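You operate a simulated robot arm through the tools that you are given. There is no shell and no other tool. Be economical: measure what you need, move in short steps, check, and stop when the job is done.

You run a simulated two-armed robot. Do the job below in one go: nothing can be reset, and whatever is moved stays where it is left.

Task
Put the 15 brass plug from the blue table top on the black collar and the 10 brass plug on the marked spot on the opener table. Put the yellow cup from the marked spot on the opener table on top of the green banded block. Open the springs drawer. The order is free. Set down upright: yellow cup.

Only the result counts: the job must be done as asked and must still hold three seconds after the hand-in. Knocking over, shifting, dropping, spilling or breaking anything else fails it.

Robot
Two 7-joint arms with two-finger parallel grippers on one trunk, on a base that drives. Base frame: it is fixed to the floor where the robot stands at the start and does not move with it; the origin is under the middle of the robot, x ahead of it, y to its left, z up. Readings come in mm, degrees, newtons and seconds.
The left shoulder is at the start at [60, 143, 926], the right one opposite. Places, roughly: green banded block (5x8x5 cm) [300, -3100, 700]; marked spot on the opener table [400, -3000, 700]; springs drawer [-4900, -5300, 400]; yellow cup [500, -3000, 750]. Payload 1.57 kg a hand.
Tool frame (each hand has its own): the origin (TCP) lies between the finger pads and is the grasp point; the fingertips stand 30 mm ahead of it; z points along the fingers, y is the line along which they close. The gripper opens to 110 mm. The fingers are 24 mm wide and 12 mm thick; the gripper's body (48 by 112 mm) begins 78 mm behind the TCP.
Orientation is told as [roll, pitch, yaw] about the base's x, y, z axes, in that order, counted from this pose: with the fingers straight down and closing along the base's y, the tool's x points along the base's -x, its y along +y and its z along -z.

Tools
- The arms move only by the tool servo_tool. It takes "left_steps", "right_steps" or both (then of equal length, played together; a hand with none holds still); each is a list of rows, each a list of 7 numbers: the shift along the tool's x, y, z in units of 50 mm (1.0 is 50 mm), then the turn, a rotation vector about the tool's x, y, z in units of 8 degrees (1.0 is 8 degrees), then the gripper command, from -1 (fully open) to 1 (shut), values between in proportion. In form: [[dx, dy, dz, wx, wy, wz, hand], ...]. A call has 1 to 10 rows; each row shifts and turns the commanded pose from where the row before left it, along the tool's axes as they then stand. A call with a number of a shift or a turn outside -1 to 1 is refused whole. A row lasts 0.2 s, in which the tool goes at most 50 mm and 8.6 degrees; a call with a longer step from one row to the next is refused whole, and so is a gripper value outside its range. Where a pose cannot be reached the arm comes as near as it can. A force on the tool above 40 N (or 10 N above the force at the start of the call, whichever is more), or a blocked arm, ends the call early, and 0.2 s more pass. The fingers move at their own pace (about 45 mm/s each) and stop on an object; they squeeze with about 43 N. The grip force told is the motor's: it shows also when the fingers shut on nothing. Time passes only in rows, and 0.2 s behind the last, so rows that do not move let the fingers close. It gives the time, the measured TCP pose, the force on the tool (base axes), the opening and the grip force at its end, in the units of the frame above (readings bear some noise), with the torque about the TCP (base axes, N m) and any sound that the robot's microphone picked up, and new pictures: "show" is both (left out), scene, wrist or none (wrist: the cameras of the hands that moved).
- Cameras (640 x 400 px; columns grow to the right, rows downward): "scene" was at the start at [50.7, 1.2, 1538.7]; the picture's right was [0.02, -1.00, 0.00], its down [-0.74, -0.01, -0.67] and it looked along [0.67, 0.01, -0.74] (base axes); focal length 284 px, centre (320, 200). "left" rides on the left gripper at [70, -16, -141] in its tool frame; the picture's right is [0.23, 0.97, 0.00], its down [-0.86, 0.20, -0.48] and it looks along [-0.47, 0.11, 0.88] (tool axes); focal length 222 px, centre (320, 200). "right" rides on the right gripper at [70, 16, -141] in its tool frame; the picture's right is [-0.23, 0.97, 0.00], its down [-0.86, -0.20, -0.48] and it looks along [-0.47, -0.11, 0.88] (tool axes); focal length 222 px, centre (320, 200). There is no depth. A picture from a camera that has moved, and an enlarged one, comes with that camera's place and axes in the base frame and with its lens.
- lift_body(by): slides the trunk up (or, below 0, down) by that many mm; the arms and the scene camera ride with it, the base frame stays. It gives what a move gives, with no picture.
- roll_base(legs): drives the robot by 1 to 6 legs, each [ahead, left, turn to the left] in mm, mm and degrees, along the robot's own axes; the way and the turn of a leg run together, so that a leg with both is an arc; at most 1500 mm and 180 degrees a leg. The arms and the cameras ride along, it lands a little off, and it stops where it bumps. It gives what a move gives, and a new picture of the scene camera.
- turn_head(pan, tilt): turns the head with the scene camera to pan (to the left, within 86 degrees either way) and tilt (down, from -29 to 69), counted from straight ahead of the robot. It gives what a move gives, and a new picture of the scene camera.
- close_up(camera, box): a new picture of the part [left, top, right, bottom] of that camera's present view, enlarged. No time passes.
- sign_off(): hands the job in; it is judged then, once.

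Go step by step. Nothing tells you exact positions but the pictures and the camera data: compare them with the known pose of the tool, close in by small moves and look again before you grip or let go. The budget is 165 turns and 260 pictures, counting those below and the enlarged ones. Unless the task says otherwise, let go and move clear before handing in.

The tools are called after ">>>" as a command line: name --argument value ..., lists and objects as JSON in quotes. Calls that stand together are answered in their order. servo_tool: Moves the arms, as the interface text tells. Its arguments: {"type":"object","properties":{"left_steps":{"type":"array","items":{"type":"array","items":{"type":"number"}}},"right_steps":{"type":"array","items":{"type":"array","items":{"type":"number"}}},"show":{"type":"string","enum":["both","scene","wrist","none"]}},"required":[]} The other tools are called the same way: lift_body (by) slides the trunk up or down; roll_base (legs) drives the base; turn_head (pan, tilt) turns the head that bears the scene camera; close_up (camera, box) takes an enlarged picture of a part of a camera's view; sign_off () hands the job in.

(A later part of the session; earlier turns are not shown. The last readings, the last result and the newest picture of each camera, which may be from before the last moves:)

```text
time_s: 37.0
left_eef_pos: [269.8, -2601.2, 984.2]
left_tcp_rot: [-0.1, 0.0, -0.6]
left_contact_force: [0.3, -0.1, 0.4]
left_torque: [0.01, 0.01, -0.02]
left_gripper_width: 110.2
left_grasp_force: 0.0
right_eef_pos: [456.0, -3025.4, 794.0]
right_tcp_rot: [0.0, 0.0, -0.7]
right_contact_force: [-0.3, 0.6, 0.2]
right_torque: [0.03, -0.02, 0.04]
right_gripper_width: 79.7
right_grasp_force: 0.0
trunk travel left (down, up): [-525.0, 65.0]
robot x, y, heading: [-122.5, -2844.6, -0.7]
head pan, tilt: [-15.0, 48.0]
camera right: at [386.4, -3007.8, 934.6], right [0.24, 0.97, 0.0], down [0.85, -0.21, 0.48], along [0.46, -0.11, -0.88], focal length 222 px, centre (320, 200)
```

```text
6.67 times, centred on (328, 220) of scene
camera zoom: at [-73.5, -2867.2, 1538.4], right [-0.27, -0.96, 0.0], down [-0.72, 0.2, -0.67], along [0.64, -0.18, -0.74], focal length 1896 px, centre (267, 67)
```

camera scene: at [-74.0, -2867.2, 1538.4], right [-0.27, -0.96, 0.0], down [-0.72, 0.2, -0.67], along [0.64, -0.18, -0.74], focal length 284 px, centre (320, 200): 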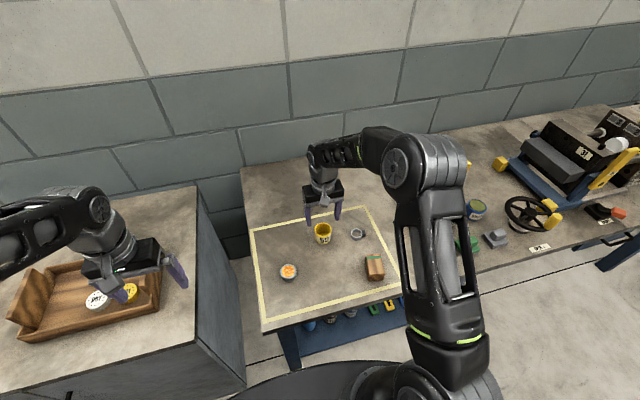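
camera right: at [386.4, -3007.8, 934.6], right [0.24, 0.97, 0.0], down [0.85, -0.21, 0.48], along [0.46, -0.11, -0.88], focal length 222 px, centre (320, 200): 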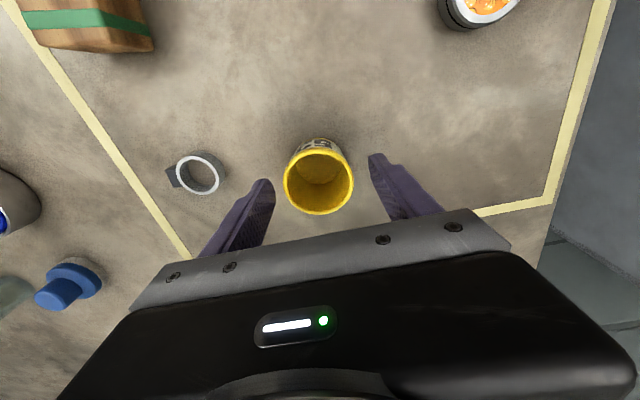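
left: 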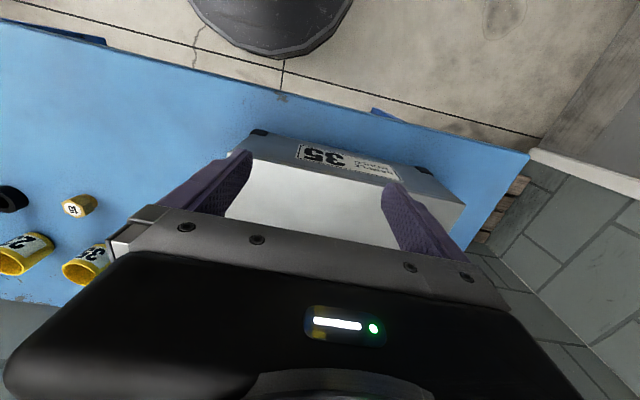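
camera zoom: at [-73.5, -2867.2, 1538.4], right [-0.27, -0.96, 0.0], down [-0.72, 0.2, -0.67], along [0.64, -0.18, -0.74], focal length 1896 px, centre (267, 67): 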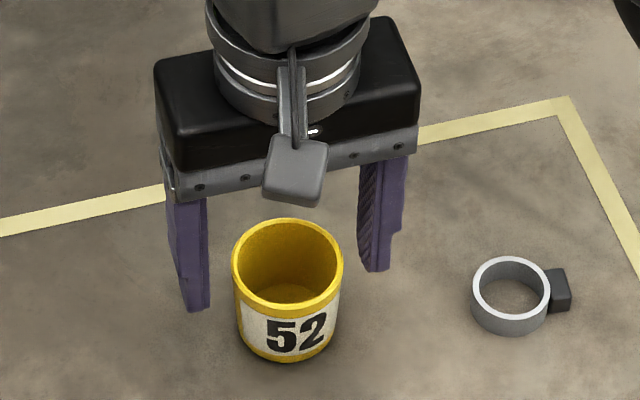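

Alignment is good; I'll descend to z≈762 and close on the cup.

>>> servo_tool --right_steps '[[-0.02, 0, 0.33, 0, 0, 0, -0.45], [0, 0, 0.32, 0, 0, 0, -0.45], [0, 0, 0, 0, 0, 0, 0.3], [0, 0, 0, 0, 0, 0, 1], [0, 0, 0, 0, 0, 0, 1], [0, 0, 0, 0, 0, 0, 1]]' --show "wrist"

>>> close_up --camera "scene" --box '[280, 190, 376, 250]'

```text
time_s: 38.4
left_eef_pos: [270.1, -2600.8, 983.6]
left_tcp_rot: [-0.1, 0.0, -0.7]
left_contact_force: [-0.6, 0.0, 0.1]
left_torque: [0.03, 0.02, -0.01]
left_gripper_width: 109.9
left_grasp_force: 0.0
right_eef_pos: [456.0, -3025.1, 761.7]
right_tcp_rot: [0.0, 0.0, -0.6]
right_contact_force: [0.9, -0.5, 0.5]
right_torque: [0.01, -0.05, 0.0]
right_gripper_width: 54.7
right_grasp_force: 34.9
trunk travel left (down, up): [-525.0, 65.0]
robot x, y, heading: [-121.9, -2848.9, -0.4]
head pan, tilt: [-15.0, 48.0]
camera right: at [387.2, -3007.6, 903.5], right [0.24, 0.97, 0.0], down [0.85, -0.21, 0.48], along [0.46, -0.11, -0.88], focal length 222 px, centre (320, 200)
```

right: 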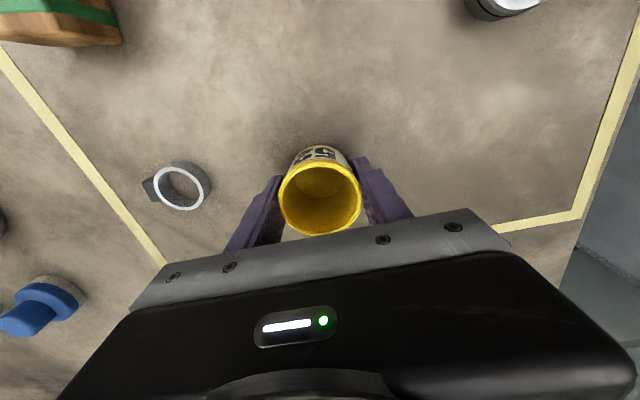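

```text
6.67 times, centred on (328, 220) of scene
camera zoom: at [-73.4, -2867.2, 1538.3], right [-0.27, -0.96, 0.0], down [-0.72, 0.2, -0.67], along [0.64, -0.18, -0.74], focal length 1896 px, centre (267, 67)
```

zoom: 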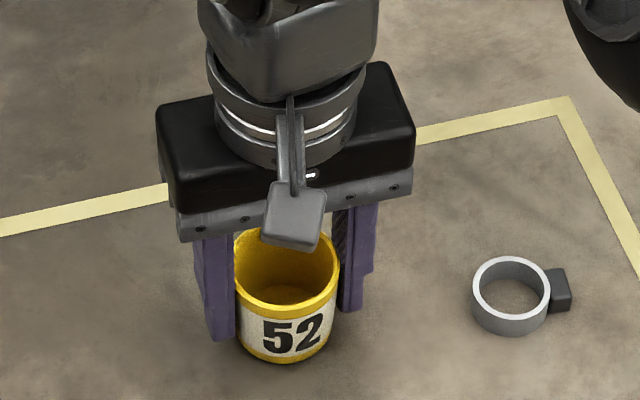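

Cup gripped. I'll lift it well clear and carry it over the block.

>>> servo_tool --right_steps '[[0, 0, -0.5, 0, 0, 0, 1], [0, 0, -0.8, 0, 0, 0, 1], [0, 0, -0.8, 0, 0, 0, 1], [0.643, -0.463, 0, 0, 0, 0, 1], [0.643, -0.463, 0, 0, 0, 0, 1], [0.643, -0.463, 0, 0, 0, 0, 1], [0.643, -0.463, 0, 0, 0, 0, 1], [0.643, -0.463, 0, 0, 0, 0, 1], [0, 0, 0, 0, 0, 0, 1]]' --show "both"

>>> close_up --camera "scene" --box '[320, 210, 432, 280]'

```text
time_s: 40.4
left_eef_pos: [269.8, -2600.6, 982.8]
left_tcp_rot: [0.0, 0.0, -0.7]
left_contact_force: [0.3, -0.5, 0.3]
left_torque: [-0.02, -0.03, 0.01]
left_gripper_width: 110.1
left_grasp_force: 0.0
right_eef_pos: [296.3, -3140.6, 868.0]
right_tcp_rot: [0.0, -0.1, -0.6]
right_contact_force: [-0.3, -0.1, -0.7]
right_torque: [0.0, -0.02, 0.01]
right_gripper_width: 54.6
right_grasp_force: 43.0
trunk travel left (down, up): [-525.0, 65.0]
robot x, y, heading: [-122.9, -2847.5, -0.9]
head pan, tilt: [-15.0, 48.0]
camera scene: at [-73.0, -2867.0, 1538.3], right [-0.27, -0.96, 0.0], down [-0.72, 0.2, -0.67], along [0.64, -0.18, -0.74], focal length 284 px, centre (320, 200)
camera right: at [226.2, -3124.0, 1010.1], right [0.24, 0.97, 0.0], down [0.85, -0.21, 0.48], along [0.46, -0.11, -0.88], focal length 222 px, centre (320, 200)
```

scene: 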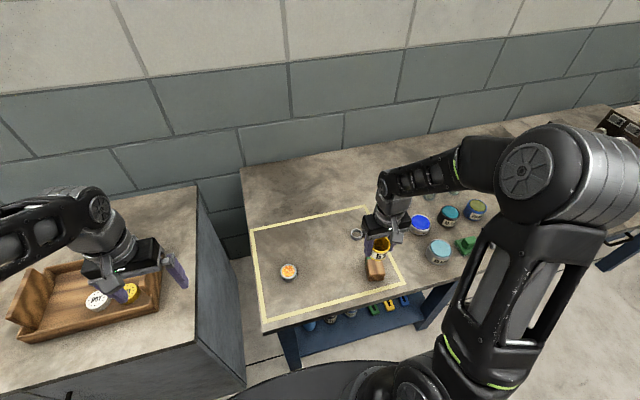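
right: 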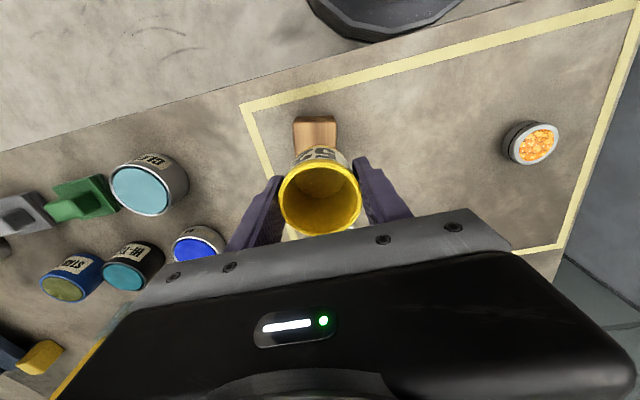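

```text
5.71 times, centred on (376, 245) of scene
camera zoom: at [-73.0, -2867.0, 1538.3], right [-0.27, -0.96, 0.0], down [-0.72, 0.2, -0.67], along [0.64, -0.18, -0.74], focal length 1625 px, centre (0, -57)
```

zoom: 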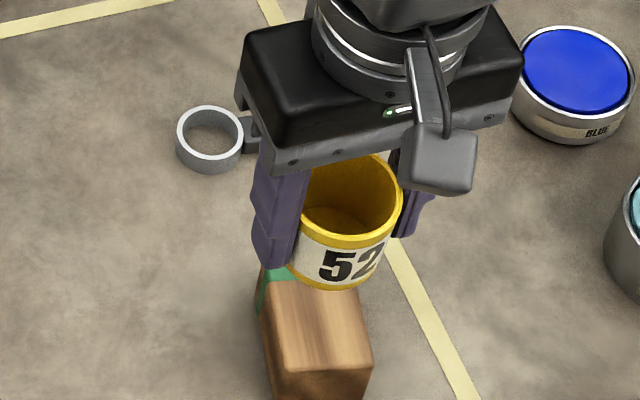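

The cup hangs over the block, centred to within about 1–2 mm. I'll lower 45 mm and check.

>>> servo_tool --right_steps '[[0, 0, 0.5, 0, 0, 0, 1], [0, 0, 0.4, 0, 0, 0, 1], [0, 0, 0, 0, 0, 0, 1]]' --show "wrist"

>>> close_up --camera "scene" --box '[340, 230, 420, 280]'

```text
time_s: 41.1
left_eef_pos: [269.2, -2600.9, 983.4]
left_tcp_rot: [0.0, 0.0, -0.6]
left_contact_force: [0.3, 0.4, 0.2]
left_torque: [0.01, 0.03, -0.03]
left_gripper_width: 109.9
left_grasp_force: 0.0
right_eef_pos: [295.6, -3139.3, 823.7]
right_tcp_rot: [0.0, 0.0, -0.8]
right_contact_force: [0.1, 0.5, -0.4]
right_torque: [-0.02, 0.03, 0.02]
right_gripper_width: 54.5
right_grasp_force: 42.8
trunk travel left (down, up): [-525.0, 65.0]
robot x, y, heading: [-119.5, -2846.0, -0.5]
head pan, tilt: [-15.0, 48.0]
camera right: at [225.8, -3122.2, 964.4], right [0.24, 0.97, 0.0], down [0.85, -0.21, 0.48], along [0.46, -0.11, -0.88], focal length 222 px, centre (320, 200)
```

right: 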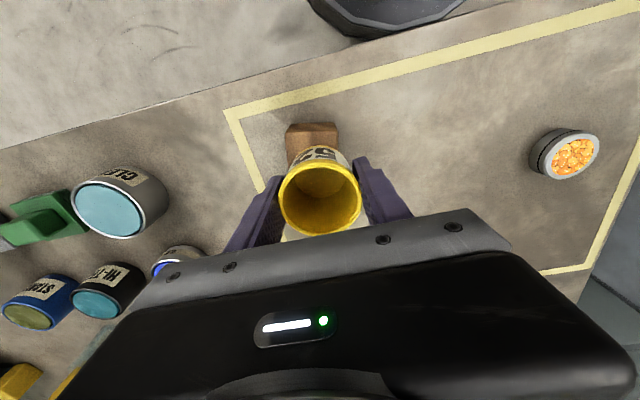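

```text
8.00 times, centred on (380, 255) of scene
camera zoom: at [-73.5, -2867.2, 1538.4], right [-0.27, -0.96, 0.0], down [-0.72, 0.2, -0.67], along [0.64, -0.18, -0.74], focal length 2276 px, centre (-160, -240)
```

zoom: 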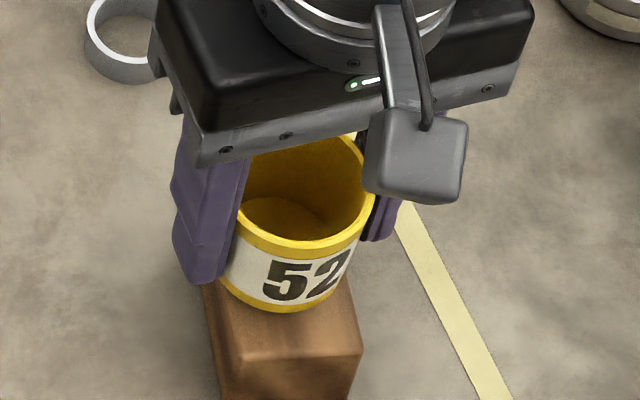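

It's still well centred (about 2 mm too far from me). I'll trim that and lower until contact.

>>> servo_tool --right_steps '[[0.03, 0, 0.1, 0, 0, 0, 1], [0, 0, 0.05, 0, 0, 0, 1], [0, 0, 0.04, 0, 0, 0, 1], [0, 0, 0.04, 0, 0, 0, 1], [0, 0, 0, 0, 0, 0, 1]]' --show "none"

>>> close_up --camera "scene" --box '[340, 235, 420, 285]'

```text
time_s: 42.4
left_eef_pos: [270.0, -2601.9, 983.5]
left_tcp_rot: [0.0, -0.1, -0.6]
left_contact_force: [0.0, 0.7, -0.3]
left_torque: [0.0, -0.01, -0.01]
left_gripper_width: 110.0
left_grasp_force: 0.0
right_eef_pos: [294.8, -3140.2, 810.9]
right_tcp_rot: [0.0, 0.0, -0.7]
right_contact_force: [-0.1, -0.8, -0.5]
right_torque: [0.01, 0.0, -0.04]
right_gripper_width: 54.6
right_grasp_force: 43.3
trunk travel left (down, up): [-525.0, 65.0]
robot x, y, heading: [-121.0, -2847.9, -0.7]
head pan, tilt: [-15.0, 48.0]
```

```text
8.00 times, centred on (380, 260) of scene
camera zoom: at [-73.4, -2867.2, 1538.3], right [-0.27, -0.96, 0.0], down [-0.72, 0.2, -0.67], along [0.64, -0.18, -0.74], focal length 2276 px, centre (-160, -280)
```

zoom: 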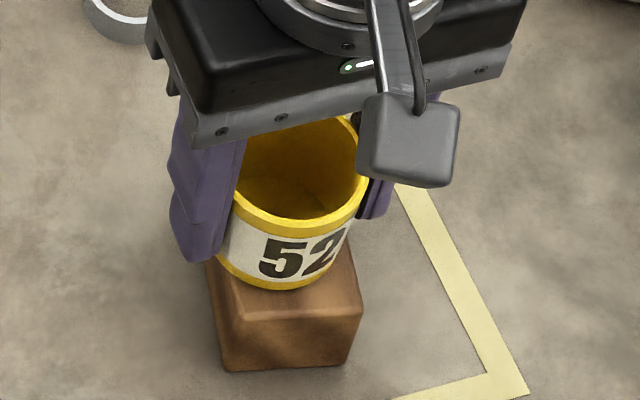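

No contact yet; I'll continue down in fine steps.

>>> servo_tool --right_steps '[[0, 0, 0.03, 0, 0, 0, 1], [0, 0, 0.03, 0, 0, 0, 1], [0, 0, 0, 0, 0, 0, 1]]' --show "none"

```text
time_s: 43.1
left_eef_pos: [270.7, -2600.8, 983.0]
left_tcp_rot: [0.1, 0.0, -0.6]
left_contact_force: [-0.6, -0.5, -0.7]
left_torque: [-0.04, 0.0, -0.01]
left_gripper_width: 109.9
left_grasp_force: 0.0
right_eef_pos: [295.2, -3138.3, 807.5]
right_tcp_rot: [0.0, 0.0, -0.6]
right_contact_force: [-0.4, 0.8, -1.1]
right_torque: [-0.01, -0.01, -0.03]
right_gripper_width: 54.7
right_grasp_force: 42.9
trunk travel left (down, up): [-525.0, 65.0]
robot x, y, heading: [-120.7, -2845.5, -0.4]
head pan, tilt: [-15.0, 48.0]
```

>>> servo_tool --right_steps '[[0, 0, 0.03, 0, 0, 0, 1], [0, 0, 0.03, 0, 0, 0, 1], [0, 0, 0.0, 0, 0, 0, 1]]' --show "none"

>>> close_up --camera "scene" --box '[340, 235, 420, 285]'

```text
time_s: 44.0
left_eef_pos: [268.9, -2600.7, 985.3]
left_tcp_rot: [0.0, -0.1, -0.6]
left_contact_force: [1.1, -0.1, -0.4]
left_torque: [-0.04, 0.0, -0.02]
left_gripper_width: 109.8
left_grasp_force: 0.1
right_eef_pos: [295.7, -3138.0, 806.9]
right_tcp_rot: [0.0, -0.1, -0.7]
right_contact_force: [-1.8, 1.3, 17.2]
right_torque: [0.06, 0.11, -0.02]
right_gripper_width: 54.6
right_grasp_force: 42.9
trunk travel left (down, up): [-525.0, 65.0]
robot x, y, heading: [-121.5, -2845.5, -0.2]
head pan, tilt: [-15.0, 48.0]
```

```text
8.00 times, centred on (380, 260) of scene
camera zoom: at [-74.9, -2866.3, 1538.6], right [-0.27, -0.96, 0.0], down [-0.72, 0.2, -0.67], along [0.65, -0.18, -0.74], focal length 2276 px, centre (-160, -280)
```

zoom: 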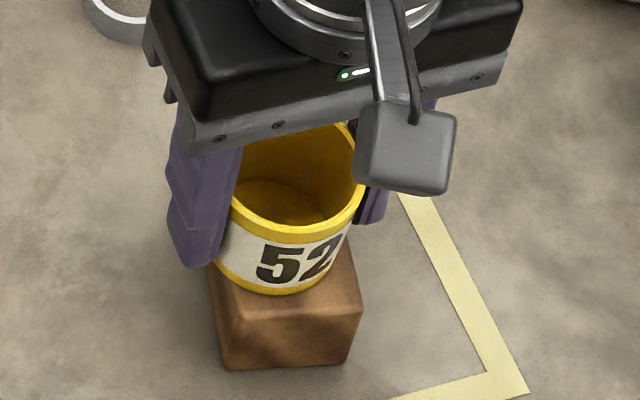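

Contact made. I'll ease off slightly, open, and rise straight up.

>>> servo_tool --right_steps '[[0, 0, -0.03, 0, 0, 0, 1], [0, 0, 0, 0, 0, 0, 0], [0, 0, 0, 0, 0, 0, -0.25], [0, 0, 0, 0, 0, 0, -0.45], [0, 0, 0, 0, 0, 0, -0.45], [0, 0, -0.5, 0, 0, 0, -0.45], [0, 0, -0.9, 0, 0, 0, -0.45], [0, 0, -0.9, 0, 0, 0, -0.45], [0, 0, 0, 0, 0, 0, -0.45]]' --show "wrist"

>>> close_up --camera "scene" --box '[330, 220, 426, 280]'

```text
time_s: 46.0
left_eef_pos: [269.4, -2602.3, 983.7]
left_tcp_rot: [0.1, 0.0, -0.7]
left_contact_force: [-0.5, 0.9, 0.9]
left_torque: [-0.02, -0.02, 0.01]
left_gripper_width: 110.1
left_grasp_force: 0.1
right_eef_pos: [293.6, -3139.7, 922.8]
right_tcp_rot: [0.0, 0.0, -0.6]
right_contact_force: [-0.8, -0.8, 0.3]
right_torque: [0.01, 0.0, -0.01]
right_gripper_width: 79.6
right_grasp_force: 0.1
trunk travel left (down, up): [-525.0, 65.0]
robot x, y, heading: [-123.2, -2846.2, -0.7]
head pan, tilt: [-15.0, 48.0]
camera right: at [224.0, -3122.1, 1063.8], right [0.24, 0.97, 0.0], down [0.85, -0.21, 0.48], along [0.46, -0.11, -0.88], focal length 222 px, centre (320, 200)
```

right: 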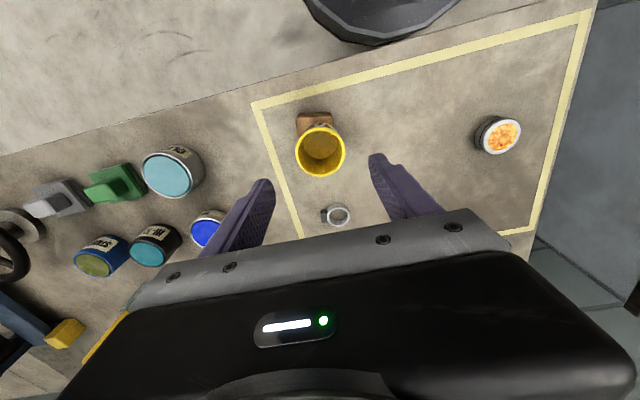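

```text
6.67 times, centred on (378, 250) of scene
camera zoom: at [-73.1, -2867.3, 1538.3], right [-0.27, -0.96, 0.0], down [-0.72, 0.2, -0.67], along [0.64, -0.18, -0.74], focal length 1896 px, centre (-67, -133)
```

zoom: 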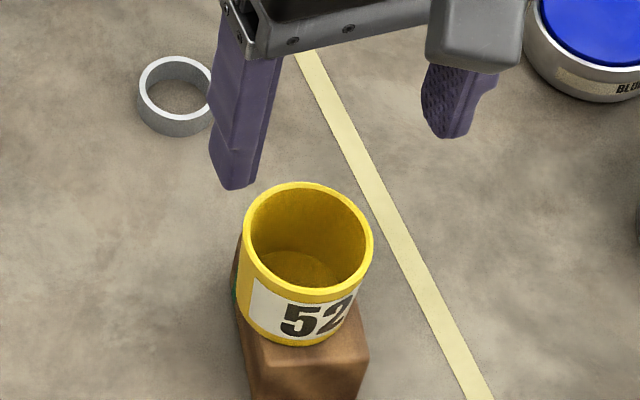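

The cup stands on the block. Now I need the 10 plug and the springs drawer; I'll look further along the bench and around the room.

>>> turn_head --pan -55 --tilt 30

>>> turn_head --pan -86 --tilt 15

>>> turn_head --pan 25 --tilt 45

```text
time_s: 47.0
left_eef_pos: [269.9, -2601.2, 983.7]
left_tcp_rot: [0.0, 0.0, -0.5]
left_contact_force: [0.0, 0.5, -0.2]
left_torque: [0.04, -0.02, 0.03]
left_gripper_width: 110.3
left_grasp_force: 0.2
right_eef_pos: [292.7, -3137.1, 921.7]
right_tcp_rot: [-0.1, 0.1, -0.7]
right_contact_force: [-0.6, -0.2, -0.9]
right_torque: [0.01, -0.01, 0.0]
right_gripper_width: 79.8
right_grasp_force: 0.0
trunk travel left (down, up): [-525.0, 65.0]
robot x, y, heading: [-119.5, -2844.7, -0.2]
head pan, tilt: [-55.0, 30.0]
camera scene: at [-98.2, -2920.6, 1565.1], right [-0.82, -0.57, 0.0], down [-0.28, 0.41, -0.87], along [0.49, -0.71, -0.5], focal length 284 px, centre (320, 200)
```

scene: 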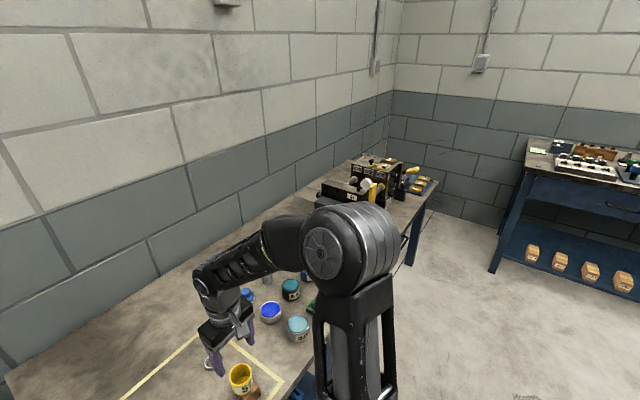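

```text
time_s: 48.0
left_eef_pos: [270.4, -2601.2, 983.7]
left_tcp_rot: [0.0, 0.0, -0.6]
left_contact_force: [0.0, -0.4, 0.4]
left_torque: [0.04, 0.03, 0.06]
left_gripper_width: 109.9
left_grasp_force: 0.0
right_eef_pos: [294.4, -3139.5, 921.8]
right_tcp_rot: [-0.1, 0.0, -0.7]
right_contact_force: [0.0, 0.4, 0.2]
right_torque: [0.0, -0.02, 0.03]
right_gripper_width: 79.9
right_grasp_force: 0.1
trunk travel left (down, up): [-525.0, 65.0]
robot x, y, heading: [-120.1, -2848.5, -0.6]
head pan, tilt: [-85.9, 15.0]
camera scene: at [-143.6, -2939.2, 1589.3], right [-1.0, -0.06, 0.0], down [-0.02, 0.26, -0.97], along [0.06, -0.96, -0.26], focal length 284 px, centre (320, 200)
```

scene: 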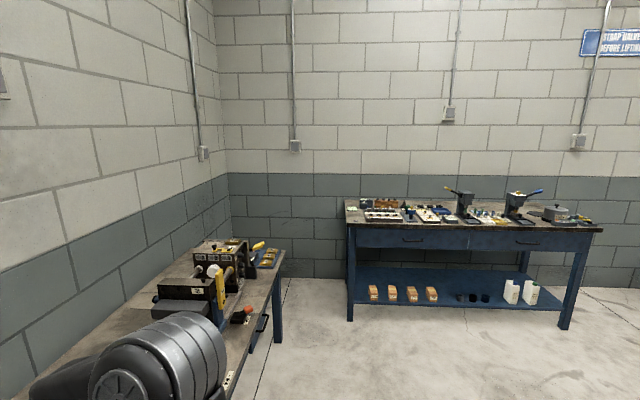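

```text
time_s: 49.9
left_eef_pos: [270.3, -2600.4, 983.3]
left_tcp_rot: [0.0, -0.1, -0.6]
left_contact_force: [-0.4, 0.7, -0.1]
left_torque: [0.01, 0.0, 0.02]
left_gripper_width: 110.0
left_grasp_force: 0.1
right_eef_pos: [293.4, -3139.9, 922.1]
right_tcp_rot: [0.0, 0.0, -0.7]
right_contact_force: [-0.3, -0.4, -0.3]
right_torque: [-0.01, -0.01, 0.03]
right_gripper_width: 79.5
right_grasp_force: 0.1
trunk travel left (down, up): [-525.0, 65.0]
robot x, y, heading: [-121.6, -2845.4, -0.7]
head pan, tilt: [25.0, 45.0]
camera scene: at [-75.2, -2812.5, 1542.6], right [0.41, -0.91, 0.0], down [-0.64, -0.29, -0.71], along [0.64, 0.29, -0.71], focal length 284 px, centre (320, 200)
```

scene: 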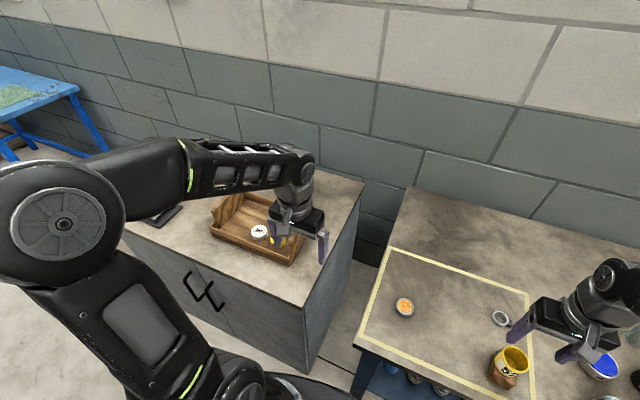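

I'll zoom in on the machines at the bench's far end and the tray at its near end.

>>> turn_head --pan -72 --tilt 25

>>> close_up --camera "scene" --box '[240, 130, 400, 230]'

>>> close_up --camera "scene" --box '[440, 120, 640, 245]'

```text
time_s: 51.6
left_eef_pos: [269.8, -2600.6, 984.2]
left_tcp_rot: [0.0, 0.1, -0.6]
left_contact_force: [-0.2, 0.4, -0.3]
left_torque: [0.03, -0.01, 0.01]
left_gripper_width: 110.0
left_grasp_force: 0.0
right_eef_pos: [293.6, -3138.9, 921.4]
right_tcp_rot: [0.0, 0.0, -0.7]
right_contact_force: [0.5, 0.4, 0.3]
right_torque: [0.01, -0.02, 0.01]
right_gripper_width: 79.7
right_grasp_force: 0.0
trunk travel left (down, up): [-525.0, 65.0]
robot x, y, heading: [-119.6, -2844.8, -0.6]
head pan, tilt: [-72.0, 25.0]
camera scene: at [-121.8, -2933.9, 1573.1], right [-0.95, -0.3, 0.0], down [-0.13, 0.4, -0.91], along [0.27, -0.86, -0.42], focal length 284 px, centre (320, 200)
```

scene: 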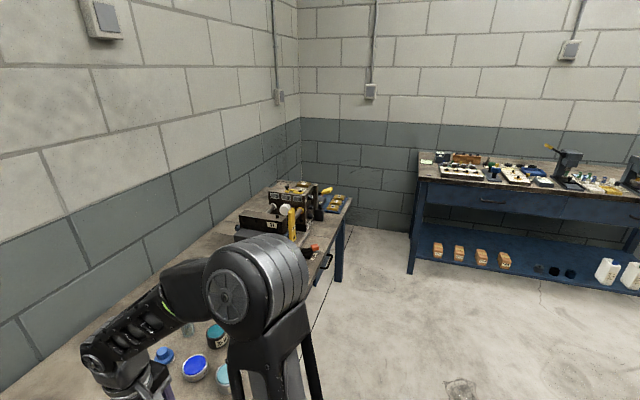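

```text
4.00 times, centred on (320, 180) of scene
camera zoom: at [-121.8, -2933.9, 1573.1], right [-0.95, -0.3, 0.0], down [-0.13, 0.4, -0.91], along [0.27, -0.86, -0.42], focal length 1138 px, centre (320, 280)
```

zoom: 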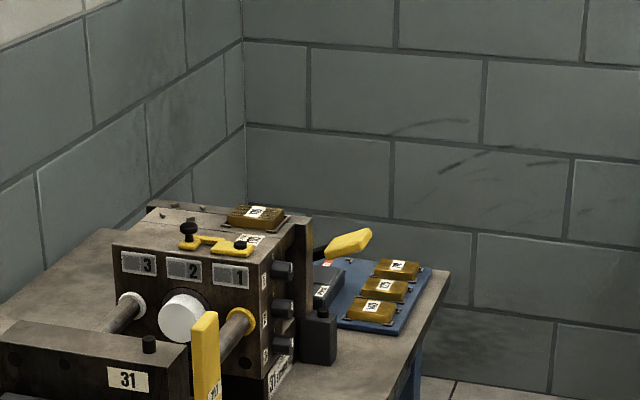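

```text
3.20 times, centred on (540, 182) of scene
camera zoom: at [-121.8, -2933.9, 1573.1], right [-0.95, -0.3, 0.0], down [-0.13, 0.4, -0.91], along [0.27, -0.86, -0.42], focal length 910 px, centre (-384, 256)
```

zoom: 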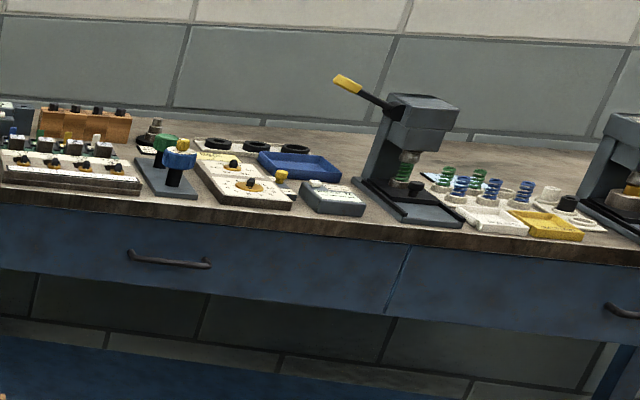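

The 10 plug isn't among the machines visible here. I'll check the tray (left wrist camera is above it) before going back to search behind the crate on the blue table.

>>> servo_tool --left_steps '[[0, 0, 0, 0, 0, 0, -1]]' --show "wrist"

>>> turn_head --pan 60 --tilt 35

```text
time_s: 52.0
left_eef_pos: [269.8, -2601.7, 983.9]
left_tcp_rot: [-0.1, 0.0, -0.6]
left_contact_force: [0.4, -0.6, -0.5]
left_torque: [-0.01, -0.01, 0.01]
left_gripper_width: 110.0
left_grasp_force: 0.2
right_eef_pos: [293.6, -3138.5, 921.8]
right_tcp_rot: [-0.1, 0.0, -0.6]
right_contact_force: [0.2, 0.3, -0.4]
right_torque: [-0.03, 0.0, 0.01]
right_gripper_width: 79.9
right_grasp_force: 0.1
trunk travel left (down, up): [-525.0, 65.0]
robot x, y, heading: [-119.7, -2844.7, -0.6]
head pan, tilt: [-72.0, 25.0]
camera left: at [199.0, -2616.5, 1125.3], right [-0.22, 0.98, 0.0], down [0.86, 0.19, 0.48], along [0.47, 0.1, -0.88], focal length 222 px, centre (320, 200)
```

left: 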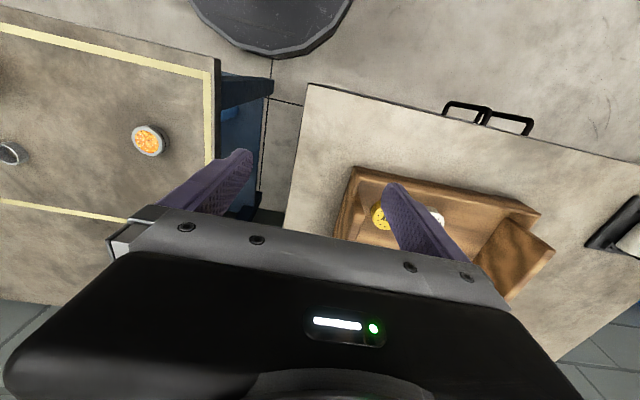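

```text
time_s: 54.1
left_eef_pos: [269.1, -2600.4, 982.8]
left_tcp_rot: [0.0, 0.0, -0.6]
left_contact_force: [0.3, 0.0, -0.3]
left_torque: [-0.01, 0.0, 0.01]
left_gripper_width: 110.0
left_grasp_force: 0.0
right_eef_pos: [293.5, -3138.8, 923.1]
right_tcp_rot: [0.0, 0.0, -0.7]
right_contact_force: [0.9, -0.4, -0.6]
right_torque: [-0.01, 0.01, 0.02]
right_gripper_width: 79.9
right_grasp_force: 0.0
trunk travel left (down, up): [-525.0, 65.0]
robot x, y, heading: [-123.5, -2848.1, -0.6]
head pan, tilt: [60.0, 35.0]
camera scene: at [-104.4, -2770.2, 1557.4], right [0.86, -0.51, 0.0], down [-0.29, -0.49, -0.82], along [0.42, 0.7, -0.57], focal length 284 px, centre (320, 200)
```

scene: 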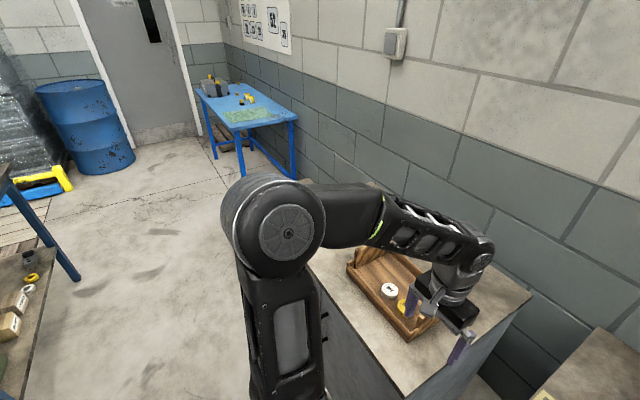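

>>> close_up --camera "scene" --box '[340, 250, 436, 310]'

>>> close_up --camera "scene" --box '[190, 65, 310, 140]'

```text
6.67 times, centred on (388, 280) of scene
camera zoom: at [-104.4, -2770.2, 1557.4], right [0.86, -0.51, 0.0], down [-0.29, -0.49, -0.82], along [0.42, 0.7, -0.57], focal length 1896 px, centre (-133, -333)
```

zoom: 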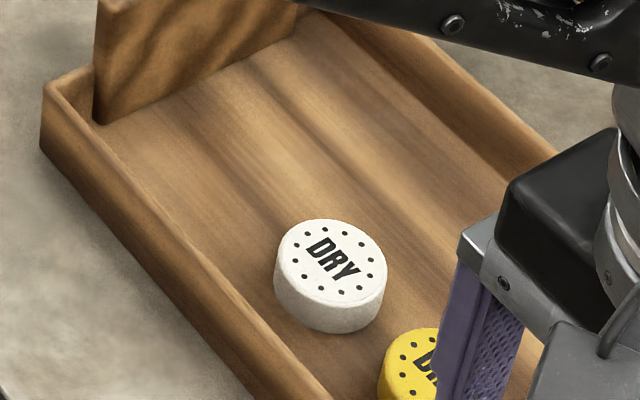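

```text
5.33 times, centred on (250, 102) of scene
camera zoom: at [-104.4, -2770.2, 1557.4], right [0.86, -0.51, 0.0], down [-0.29, -0.49, -0.82], along [0.42, 0.7, -0.57], focal length 1517 px, centre (693, 720)
```

zoom: 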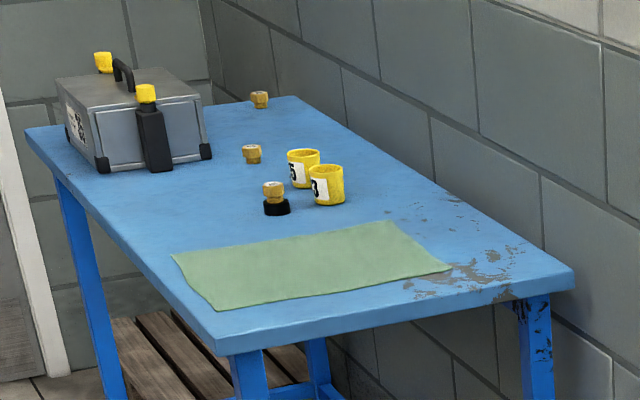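

Another plug stands behind the crate on the blue table, probably the 10. I'll raise the right hand and drive back there to look.

>>> servo_tool --right_steps '[[0, 0, -1, 0, 0, 0, -0.45], [0, 0, -1, 0, 0, 0, -0.45]]' --show "none"

>>> roll_base --legs '[[0, 0, 0.6], [0, 1500, 0], [0, 1400, 0]]'

>>> turn_head --pan 25 --tilt 35

```text
time_s: 54.7
left_eef_pos: [268.9, -2602.3, 983.5]
left_tcp_rot: [0.0, -0.1, -0.6]
left_contact_force: [0.1, -0.2, -1.1]
left_torque: [0.0, 0.0, 0.0]
left_gripper_width: 110.0
left_grasp_force: 0.1
right_eef_pos: [293.0, -3141.8, 1020.7]
right_tcp_rot: [0.1, 0.0, -0.6]
right_contact_force: [0.1, 0.0, -0.1]
right_torque: [0.0, -0.04, -0.05]
right_gripper_width: 79.9
right_grasp_force: 0.0
trunk travel left (down, up): [-525.0, 65.0]
robot x, y, heading: [-119.1, -2844.7, -0.5]
head pan, tilt: [60.0, 35.0]
```

```text
time_s: 69.1
left_eef_pos: [229.6, 304.9, 983.9]
left_tcp_rot: [-0.1, 0.0, 0.0]
left_contact_force: [-0.1, 0.6, -0.5]
left_torque: [0.0, -0.04, -0.03]
left_gripper_width: 109.8
left_grasp_force: 0.0
right_eef_pos: [260.5, -234.2, 1021.8]
right_tcp_rot: [0.0, -0.1, 0.0]
right_contact_force: [-0.4, 0.7, -0.7]
right_torque: [0.01, 0.0, 0.01]
right_gripper_width: 80.1
right_grasp_force: 0.1
trunk travel left (down, up): [-525.0, 65.0]
robot x, y, heading: [-157.8, 57.3, -0.1]
head pan, tilt: [60.0, 35.0]
camera scene: at [-142.6, 132.2, 1557.3], right [0.87, -0.5, 0.0], down [-0.29, -0.5, -0.82], along [0.41, 0.71, -0.57], focal length 284 px, centre (320, 200)
```

scene: 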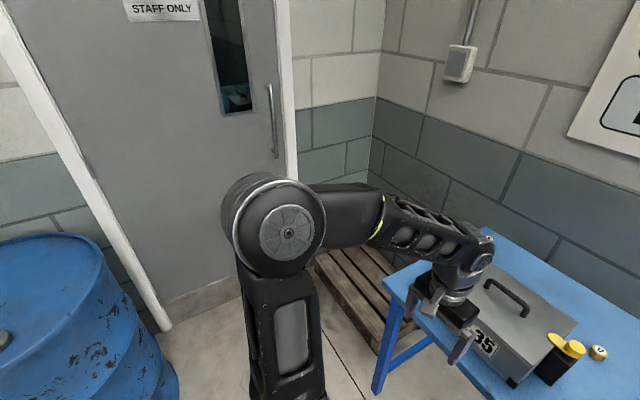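

```text
time_s: 70.1
left_eef_pos: [229.7, 305.3, 984.4]
left_tcp_rot: [-0.1, 0.0, 0.0]
left_contact_force: [-0.4, 0.3, 0.2]
left_torque: [0.03, -0.02, 0.04]
left_gripper_width: 109.8
left_grasp_force: 0.0
right_eef_pos: [260.3, -235.2, 1019.7]
right_tcp_rot: [0.0, 0.0, 0.1]
right_contact_force: [0.8, 0.2, -0.1]
right_torque: [-0.02, -0.04, 0.01]
right_gripper_width: 79.8
right_grasp_force: 0.1
trunk travel left (down, up): [-525.0, 65.0]
robot x, y, heading: [-156.9, 54.1, 0.1]
head pan, tilt: [25.0, 35.0]
camera scene: at [-106.9, 92.8, 1557.4], right [0.42, -0.91, 0.0], down [-0.52, -0.24, -0.82], along [0.74, 0.35, -0.57], focal length 284 px, centre (320, 200)
```

scene: 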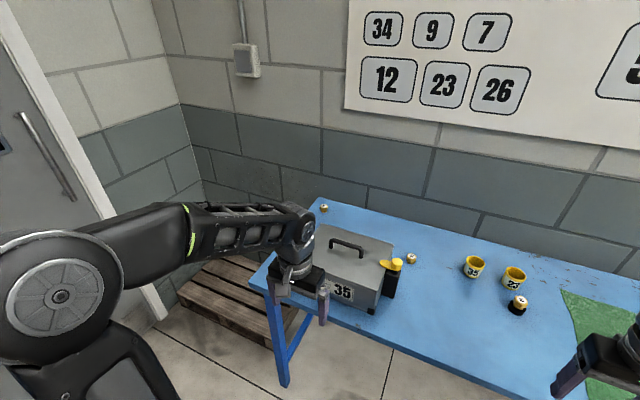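

>>> close_up --camera "scene" --box '[300, 190, 428, 270]'

```text
5.00 times, centred on (364, 230) of scene
camera zoom: at [-106.9, 92.8, 1557.4], right [0.42, -0.91, 0.0], down [-0.52, -0.24, -0.82], along [0.74, 0.35, -0.57], focal length 1422 px, centre (100, 50)
```

zoom: 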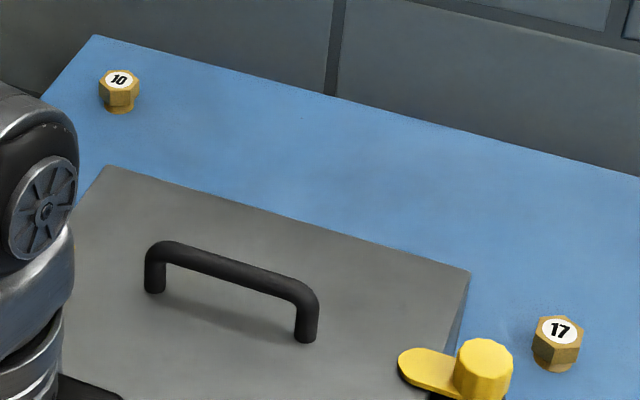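

The 10 plug is at ≈[803,499], behind the crate (whose back face is x≈600). To reach it with the left arm I need to stand near [115,250], base under the table edge. I'll raise the left hand and drive left, then ahead.

>>> servo_tool --left_steps '[[0, 0, -0.9, 0, 0, 0, -0.3], [0, 0, -0.3, 0, 0, 0, -0.3]]' --show "none"

>>> roll_base --legs '[[0, 196, 0], [150, 0, 0]]'

```text
time_s: 70.7
left_eef_pos: [229.4, 304.5, 1043.9]
left_tcp_rot: [0.0, 0.1, -0.1]
left_contact_force: [0.0, 0.4, 0.3]
left_torque: [-0.04, 0.03, 0.03]
left_gripper_width: 71.5
left_grasp_force: 0.1
right_eef_pos: [259.7, -235.8, 1021.3]
right_tcp_rot: [-0.1, 0.0, 0.1]
right_contact_force: [0.9, 0.4, -0.1]
right_torque: [0.01, -0.01, 0.0]
right_gripper_width: 79.9
right_grasp_force: 0.0
trunk travel left (down, up): [-525.0, 65.0]
robot x, y, heading: [-156.4, 54.4, 0.3]
head pan, tilt: [25.0, 35.0]
```

```text
time_s: 73.2
left_eef_pos: [379.9, 507.3, 1042.2]
left_tcp_rot: [0.0, 0.1, 0.5]
left_contact_force: [0.3, 0.2, 0.0]
left_torque: [0.01, 0.01, -0.01]
left_gripper_width: 71.5
left_grasp_force: 0.0
right_eef_pos: [414.3, -32.3, 1019.3]
right_tcp_rot: [0.0, 0.0, 0.4]
right_contact_force: [-0.5, -0.1, -0.8]
right_torque: [0.01, 0.06, 0.03]
right_gripper_width: 80.0
right_grasp_force: 0.0
trunk travel left (down, up): [-525.0, 65.0]
robot x, y, heading: [-12.6, 255.5, 0.7]
head pan, tilt: [25.0, 35.0]
camera scene: at [45.8, 292.3, 1557.3], right [0.43, -0.9, 0.0], down [-0.52, -0.25, -0.82], along [0.74, 0.35, -0.57], focal length 284 px, centre (320, 200)
```

scene: 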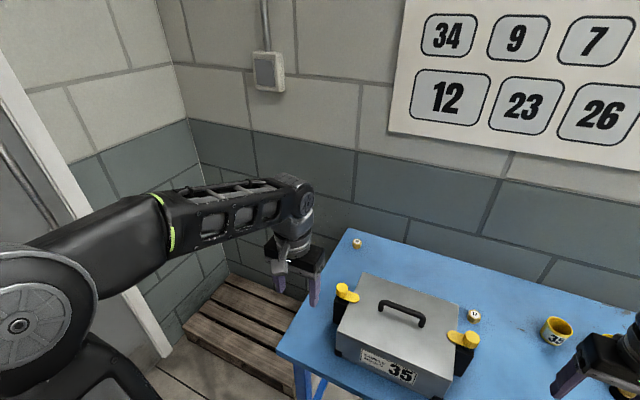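

The path is clear; plug 10 estimate ≈[797,500]. I'll creep ahead 120 mm, with the base under the table.

>>> roll_base --legs '[[60, 0, -0.5], [60, 0, 0]]'

```text
time_s: 74.8
left_eef_pos: [500.5, 504.7, 1042.2]
left_tcp_rot: [0.0, 0.1, -0.1]
left_contact_force: [-0.3, 0.7, 0.6]
left_torque: [0.0, 0.05, -0.01]
left_gripper_width: 71.6
left_grasp_force: 0.1
right_eef_pos: [530.4, -35.7, 1020.3]
right_tcp_rot: [-0.1, 0.1, -0.1]
right_contact_force: [0.1, -0.2, -0.1]
right_torque: [0.02, 0.0, -0.01]
right_gripper_width: 79.8
right_grasp_force: 0.0
trunk travel left (down, up): [-525.0, 65.0]
robot x, y, heading: [110.4, 254.7, -0.0]
head pan, tilt: [25.0, 35.0]
camera scene: at [165.6, 291.9, 1557.3], right [0.42, -0.91, 0.0], down [-0.52, -0.24, -0.82], along [0.74, 0.35, -0.57], focal length 284 px, centre (320, 200)
```

scene: 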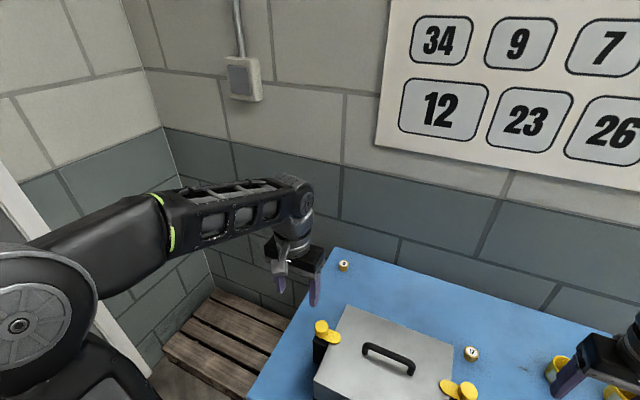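

I'll move the left hand forward at height toward the plug and look.

>>> servo_tool --left_steps '[[-0.9, 0, 0, 0, 0, 0, -0.3], [-0.9, 0, 0, 0, 0, 0, -0.3], [-0.9, 0, 0, 0, 0, 0, -0.3], [-0.9, 0, 0, 0, 0, 0, -0.3], [-0.9, 0, 0.1, 0, 0, 0, -0.3], [-0.8, -0.1, 0.5, 0, 0, 0, -0.3], [0, 0, 0, 0, 0, 0, -0.3]]' --show "both"

```text
time_s: 76.4
left_eef_pos: [717.3, 505.3, 1033.9]
left_tcp_rot: [-0.3, 0.8, 0.0]
left_contact_force: [0.0, 0.1, 0.2]
left_torque: [0.02, -0.01, -0.01]
left_gripper_width: 71.3
left_grasp_force: 0.0
left hand out of reach, approached as far as the arm can: row 5, 6
right_eef_pos: [530.5, -36.1, 1019.4]
right_tcp_rot: [0.0, 0.0, -0.1]
right_contact_force: [0.3, 0.1, -0.2]
right_torque: [-0.01, 0.02, -0.01]
right_gripper_width: 79.8
right_grasp_force: 0.0
trunk travel left (down, up): [-525.0, 65.0]
robot x, y, heading: [114.9, 256.9, -0.1]
head pan, tilt: [25.0, 35.0]
camera scene: at [164.1, 291.2, 1557.4], right [0.42, -0.91, 0.0], down [-0.52, -0.24, -0.82], along [0.74, 0.35, -0.57], focal length 284 px, centre (320, 200)
camera left: at [649.3, 490.0, 1176.3], right [-0.23, 0.97, 0.0], down [0.86, 0.2, 0.47], along [0.46, 0.1, -0.88], focal length 222 px, centre (320, 200)
```

scene: 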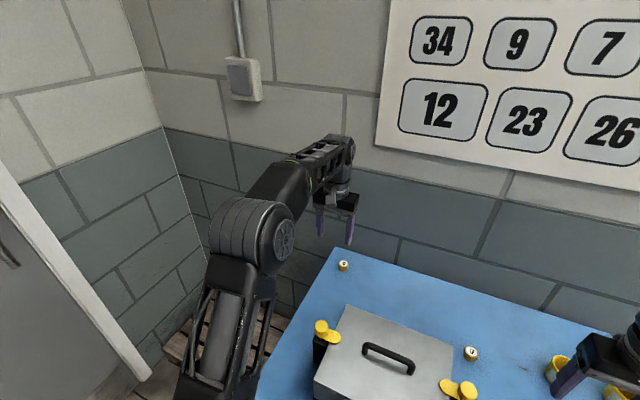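
left: 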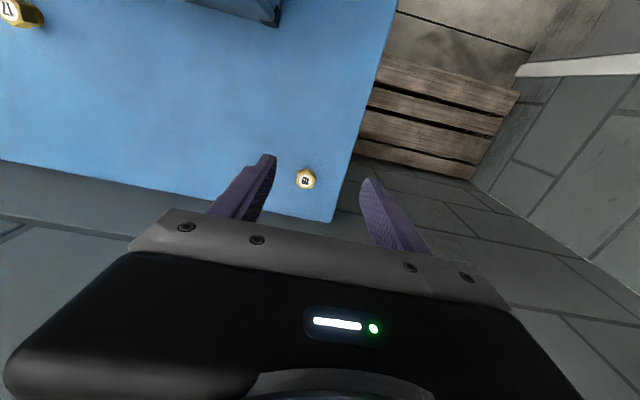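

Plug 10 is at ≈[797,498]. The arm was only limited by height; I'll lift the trunk a bit, lower the hand, then extend.

>>> lift_body --by 40

>>> servo_tool --left_steps '[[0, 0, 0.8, 0, 0, 0, -0.3], [0, 0, 0.8, 0, 0, 0, -0.3], [0, -0.07, 0.8, 0, 0, 0, -0.3], [-0.5, -0.07, 0.5, 0, 0, 0, -0.3], [-0.5, 0, 0, 0, 0, 0, -0.3], [0, 0, 0, 0, 0, 0, -0.3]]' --show "both"

```text
time_s: 77.2
left_eef_pos: [718.6, 506.8, 1073.8]
left_tcp_rot: [-0.3, 0.7, 0.1]
left_contact_force: [-0.2, 0.5, -0.3]
left_torque: [0.0, -0.01, -0.01]
left_gripper_width: 71.4
left_grasp_force: 0.1
right_eef_pos: [530.0, -36.5, 1059.5]
right_tcp_rot: [0.0, 0.0, -0.1]
right_contact_force: [0.6, -0.5, -0.1]
right_torque: [-0.02, 0.0, 0.01]
right_gripper_width: 79.7
right_grasp_force: 0.1
trunk travel left (down, up): [-565.0, 25.0]
robot x, y, heading: [109.9, 254.5, -0.1]
head pan, tilt: [25.0, 35.0]
```

```text
time_s: 78.6
left_eef_pos: [763.7, 499.1, 928.5]
left_tcp_rot: [-0.3, 0.7, 0.1]
left_contact_force: [-0.3, 0.0, -1.0]
left_torque: [-0.02, 0.0, -0.02]
left_gripper_width: 71.7
left_grasp_force: 0.0
right_eef_pos: [529.3, -35.6, 1060.0]
right_tcp_rot: [0.1, 0.0, -0.1]
right_contact_force: [0.1, -0.1, -0.5]
right_torque: [0.01, -0.04, -0.01]
right_gripper_width: 79.9
right_grasp_force: 0.1
trunk travel left (down, up): [-565.0, 25.0]
robot x, y, heading: [111.6, 253.5, -0.1]
head pan, tilt: [25.0, 35.0]
camera scene: at [163.5, 292.0, 1597.4], right [0.42, -0.91, 0.0], down [-0.52, -0.24, -0.82], along [0.74, 0.35, -0.57], focal length 284 px, centre (320, 200)
camera left: at [695.9, 484.6, 1070.4], right [-0.23, 0.97, 0.0], down [0.86, 0.2, 0.47], along [0.46, 0.1, -0.88], focal length 222 px, centre (320, 200)
```

scene: 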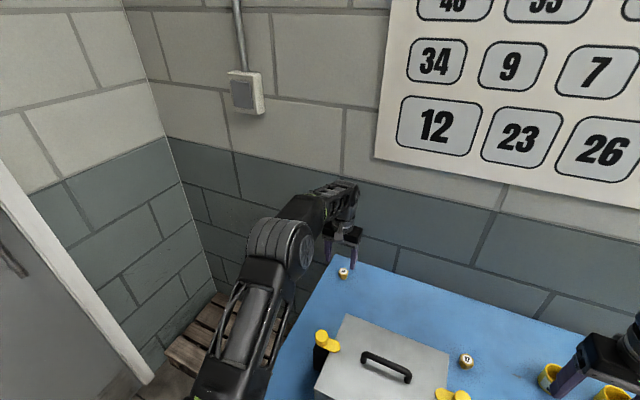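
left: 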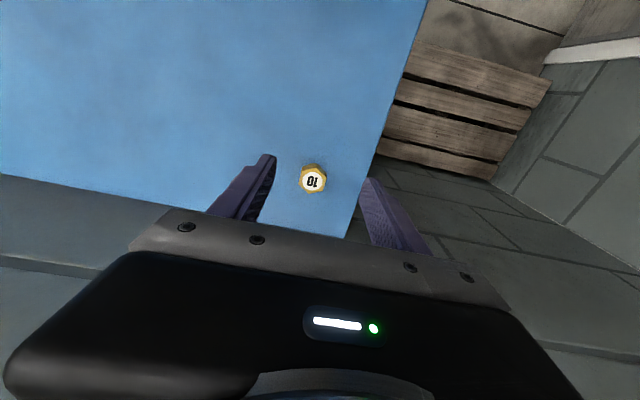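

Plug is now at ≈[800,499], between the fingers in y. I'll extend 36 mm and descend to about z=865.

>>> servo_tool --left_steps '[[-0.36, 0, 0.6, 0, 0, 0, -0.3], [-0.36, 0, 0.6, 0, 0, 0, -0.3], [0, 0, 0.1, 0, 0, 0, -0.3], [0, 0, 0, 0, 0, 0, -0.3]]' --show "wrist"

>>> close_up --camera "scene" --box '[300, 220, 396, 280]'

```text
time_s: 79.6
left_eef_pos: [801.1, 498.4, 862.1]
left_tcp_rot: [-0.3, 0.6, 0.1]
left_contact_force: [-0.7, -0.2, -1.0]
left_torque: [-0.01, -0.02, -0.03]
left_gripper_width: 71.4
left_grasp_force: 0.1
right_eef_pos: [530.3, -35.8, 1060.7]
right_tcp_rot: [0.0, 0.0, -0.2]
right_contact_force: [1.1, -0.2, 0.2]
right_torque: [-0.03, -0.01, 0.02]
right_gripper_width: 79.8
right_grasp_force: 0.0
trunk travel left (down, up): [-565.0, 25.0]
robot x, y, heading: [110.4, 256.2, -0.3]
head pan, tilt: [25.0, 35.0]
camera left: at [731.4, 482.7, 1005.3], right [-0.23, 0.97, 0.0], down [0.86, 0.2, 0.47], along [0.46, 0.1, -0.88], focal length 222 px, centre (320, 200)
```

left: 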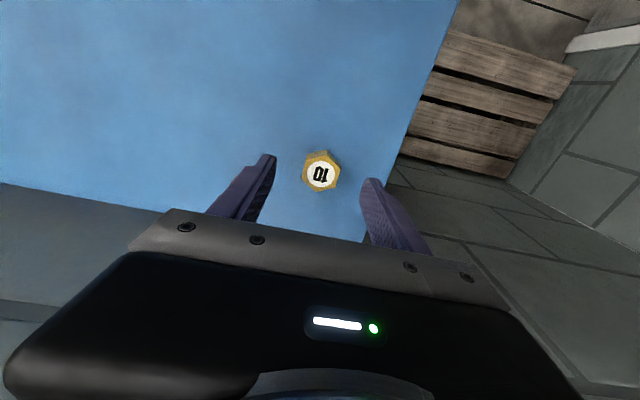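

```text
6.67 times, centred on (348, 250) of scene
camera zoom: at [163.9, 292.0, 1597.3], right [0.42, -0.91, 0.0], down [-0.52, -0.24, -0.82], along [0.74, 0.35, -0.57], focal length 1896 px, centre (133, -133)
```

zoom: 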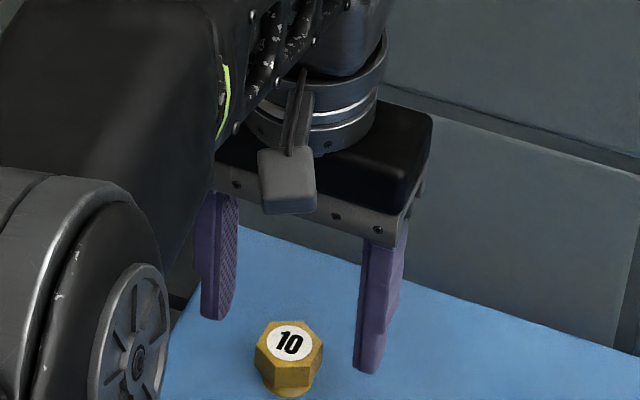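

Aligned. I'll descend to z≈841 and grip.

>>> servo_tool --left_steps '[[0, 0, 0.43, 0, 0, 0, -0.3], [0, 0, 0, 0, 0, 0, 0], [0, 0, 0, 0, 0, 0, 1], [0, 0, 0, 0, 0, 0, 1], [0, 0, 0, 0, 0, 0, 1], [0, 0, 0, 0, 0, 0, 1]]' --show "wrist"

```text
time_s: 81.0
left_eef_pos: [800.5, 498.5, 839.4]
left_tcp_rot: [-0.3, 0.6, 0.2]
left_contact_force: [-0.3, 0.2, 1.3]
left_torque: [0.04, -0.01, -0.02]
left_gripper_width: 34.5
left_grasp_force: 38.6
right_eef_pos: [528.7, -35.9, 1059.4]
right_tcp_rot: [0.0, 0.0, 0.0]
right_contact_force: [0.4, 0.0, 0.4]
right_torque: [-0.02, 0.0, -0.02]
right_gripper_width: 79.9
right_grasp_force: 0.1
trunk travel left (down, up): [-565.0, 25.0]
robot x, y, heading: [111.9, 252.0, -0.1]
head pan, tilt: [25.0, 35.0]
camera left: at [731.2, 483.0, 984.1], right [-0.23, 0.97, 0.0], down [0.86, 0.2, 0.47], along [0.46, 0.1, -0.88], focal length 222 px, centre (320, 200)
```

left: 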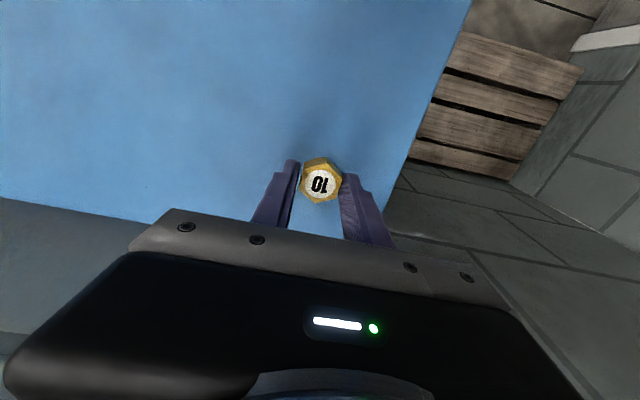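

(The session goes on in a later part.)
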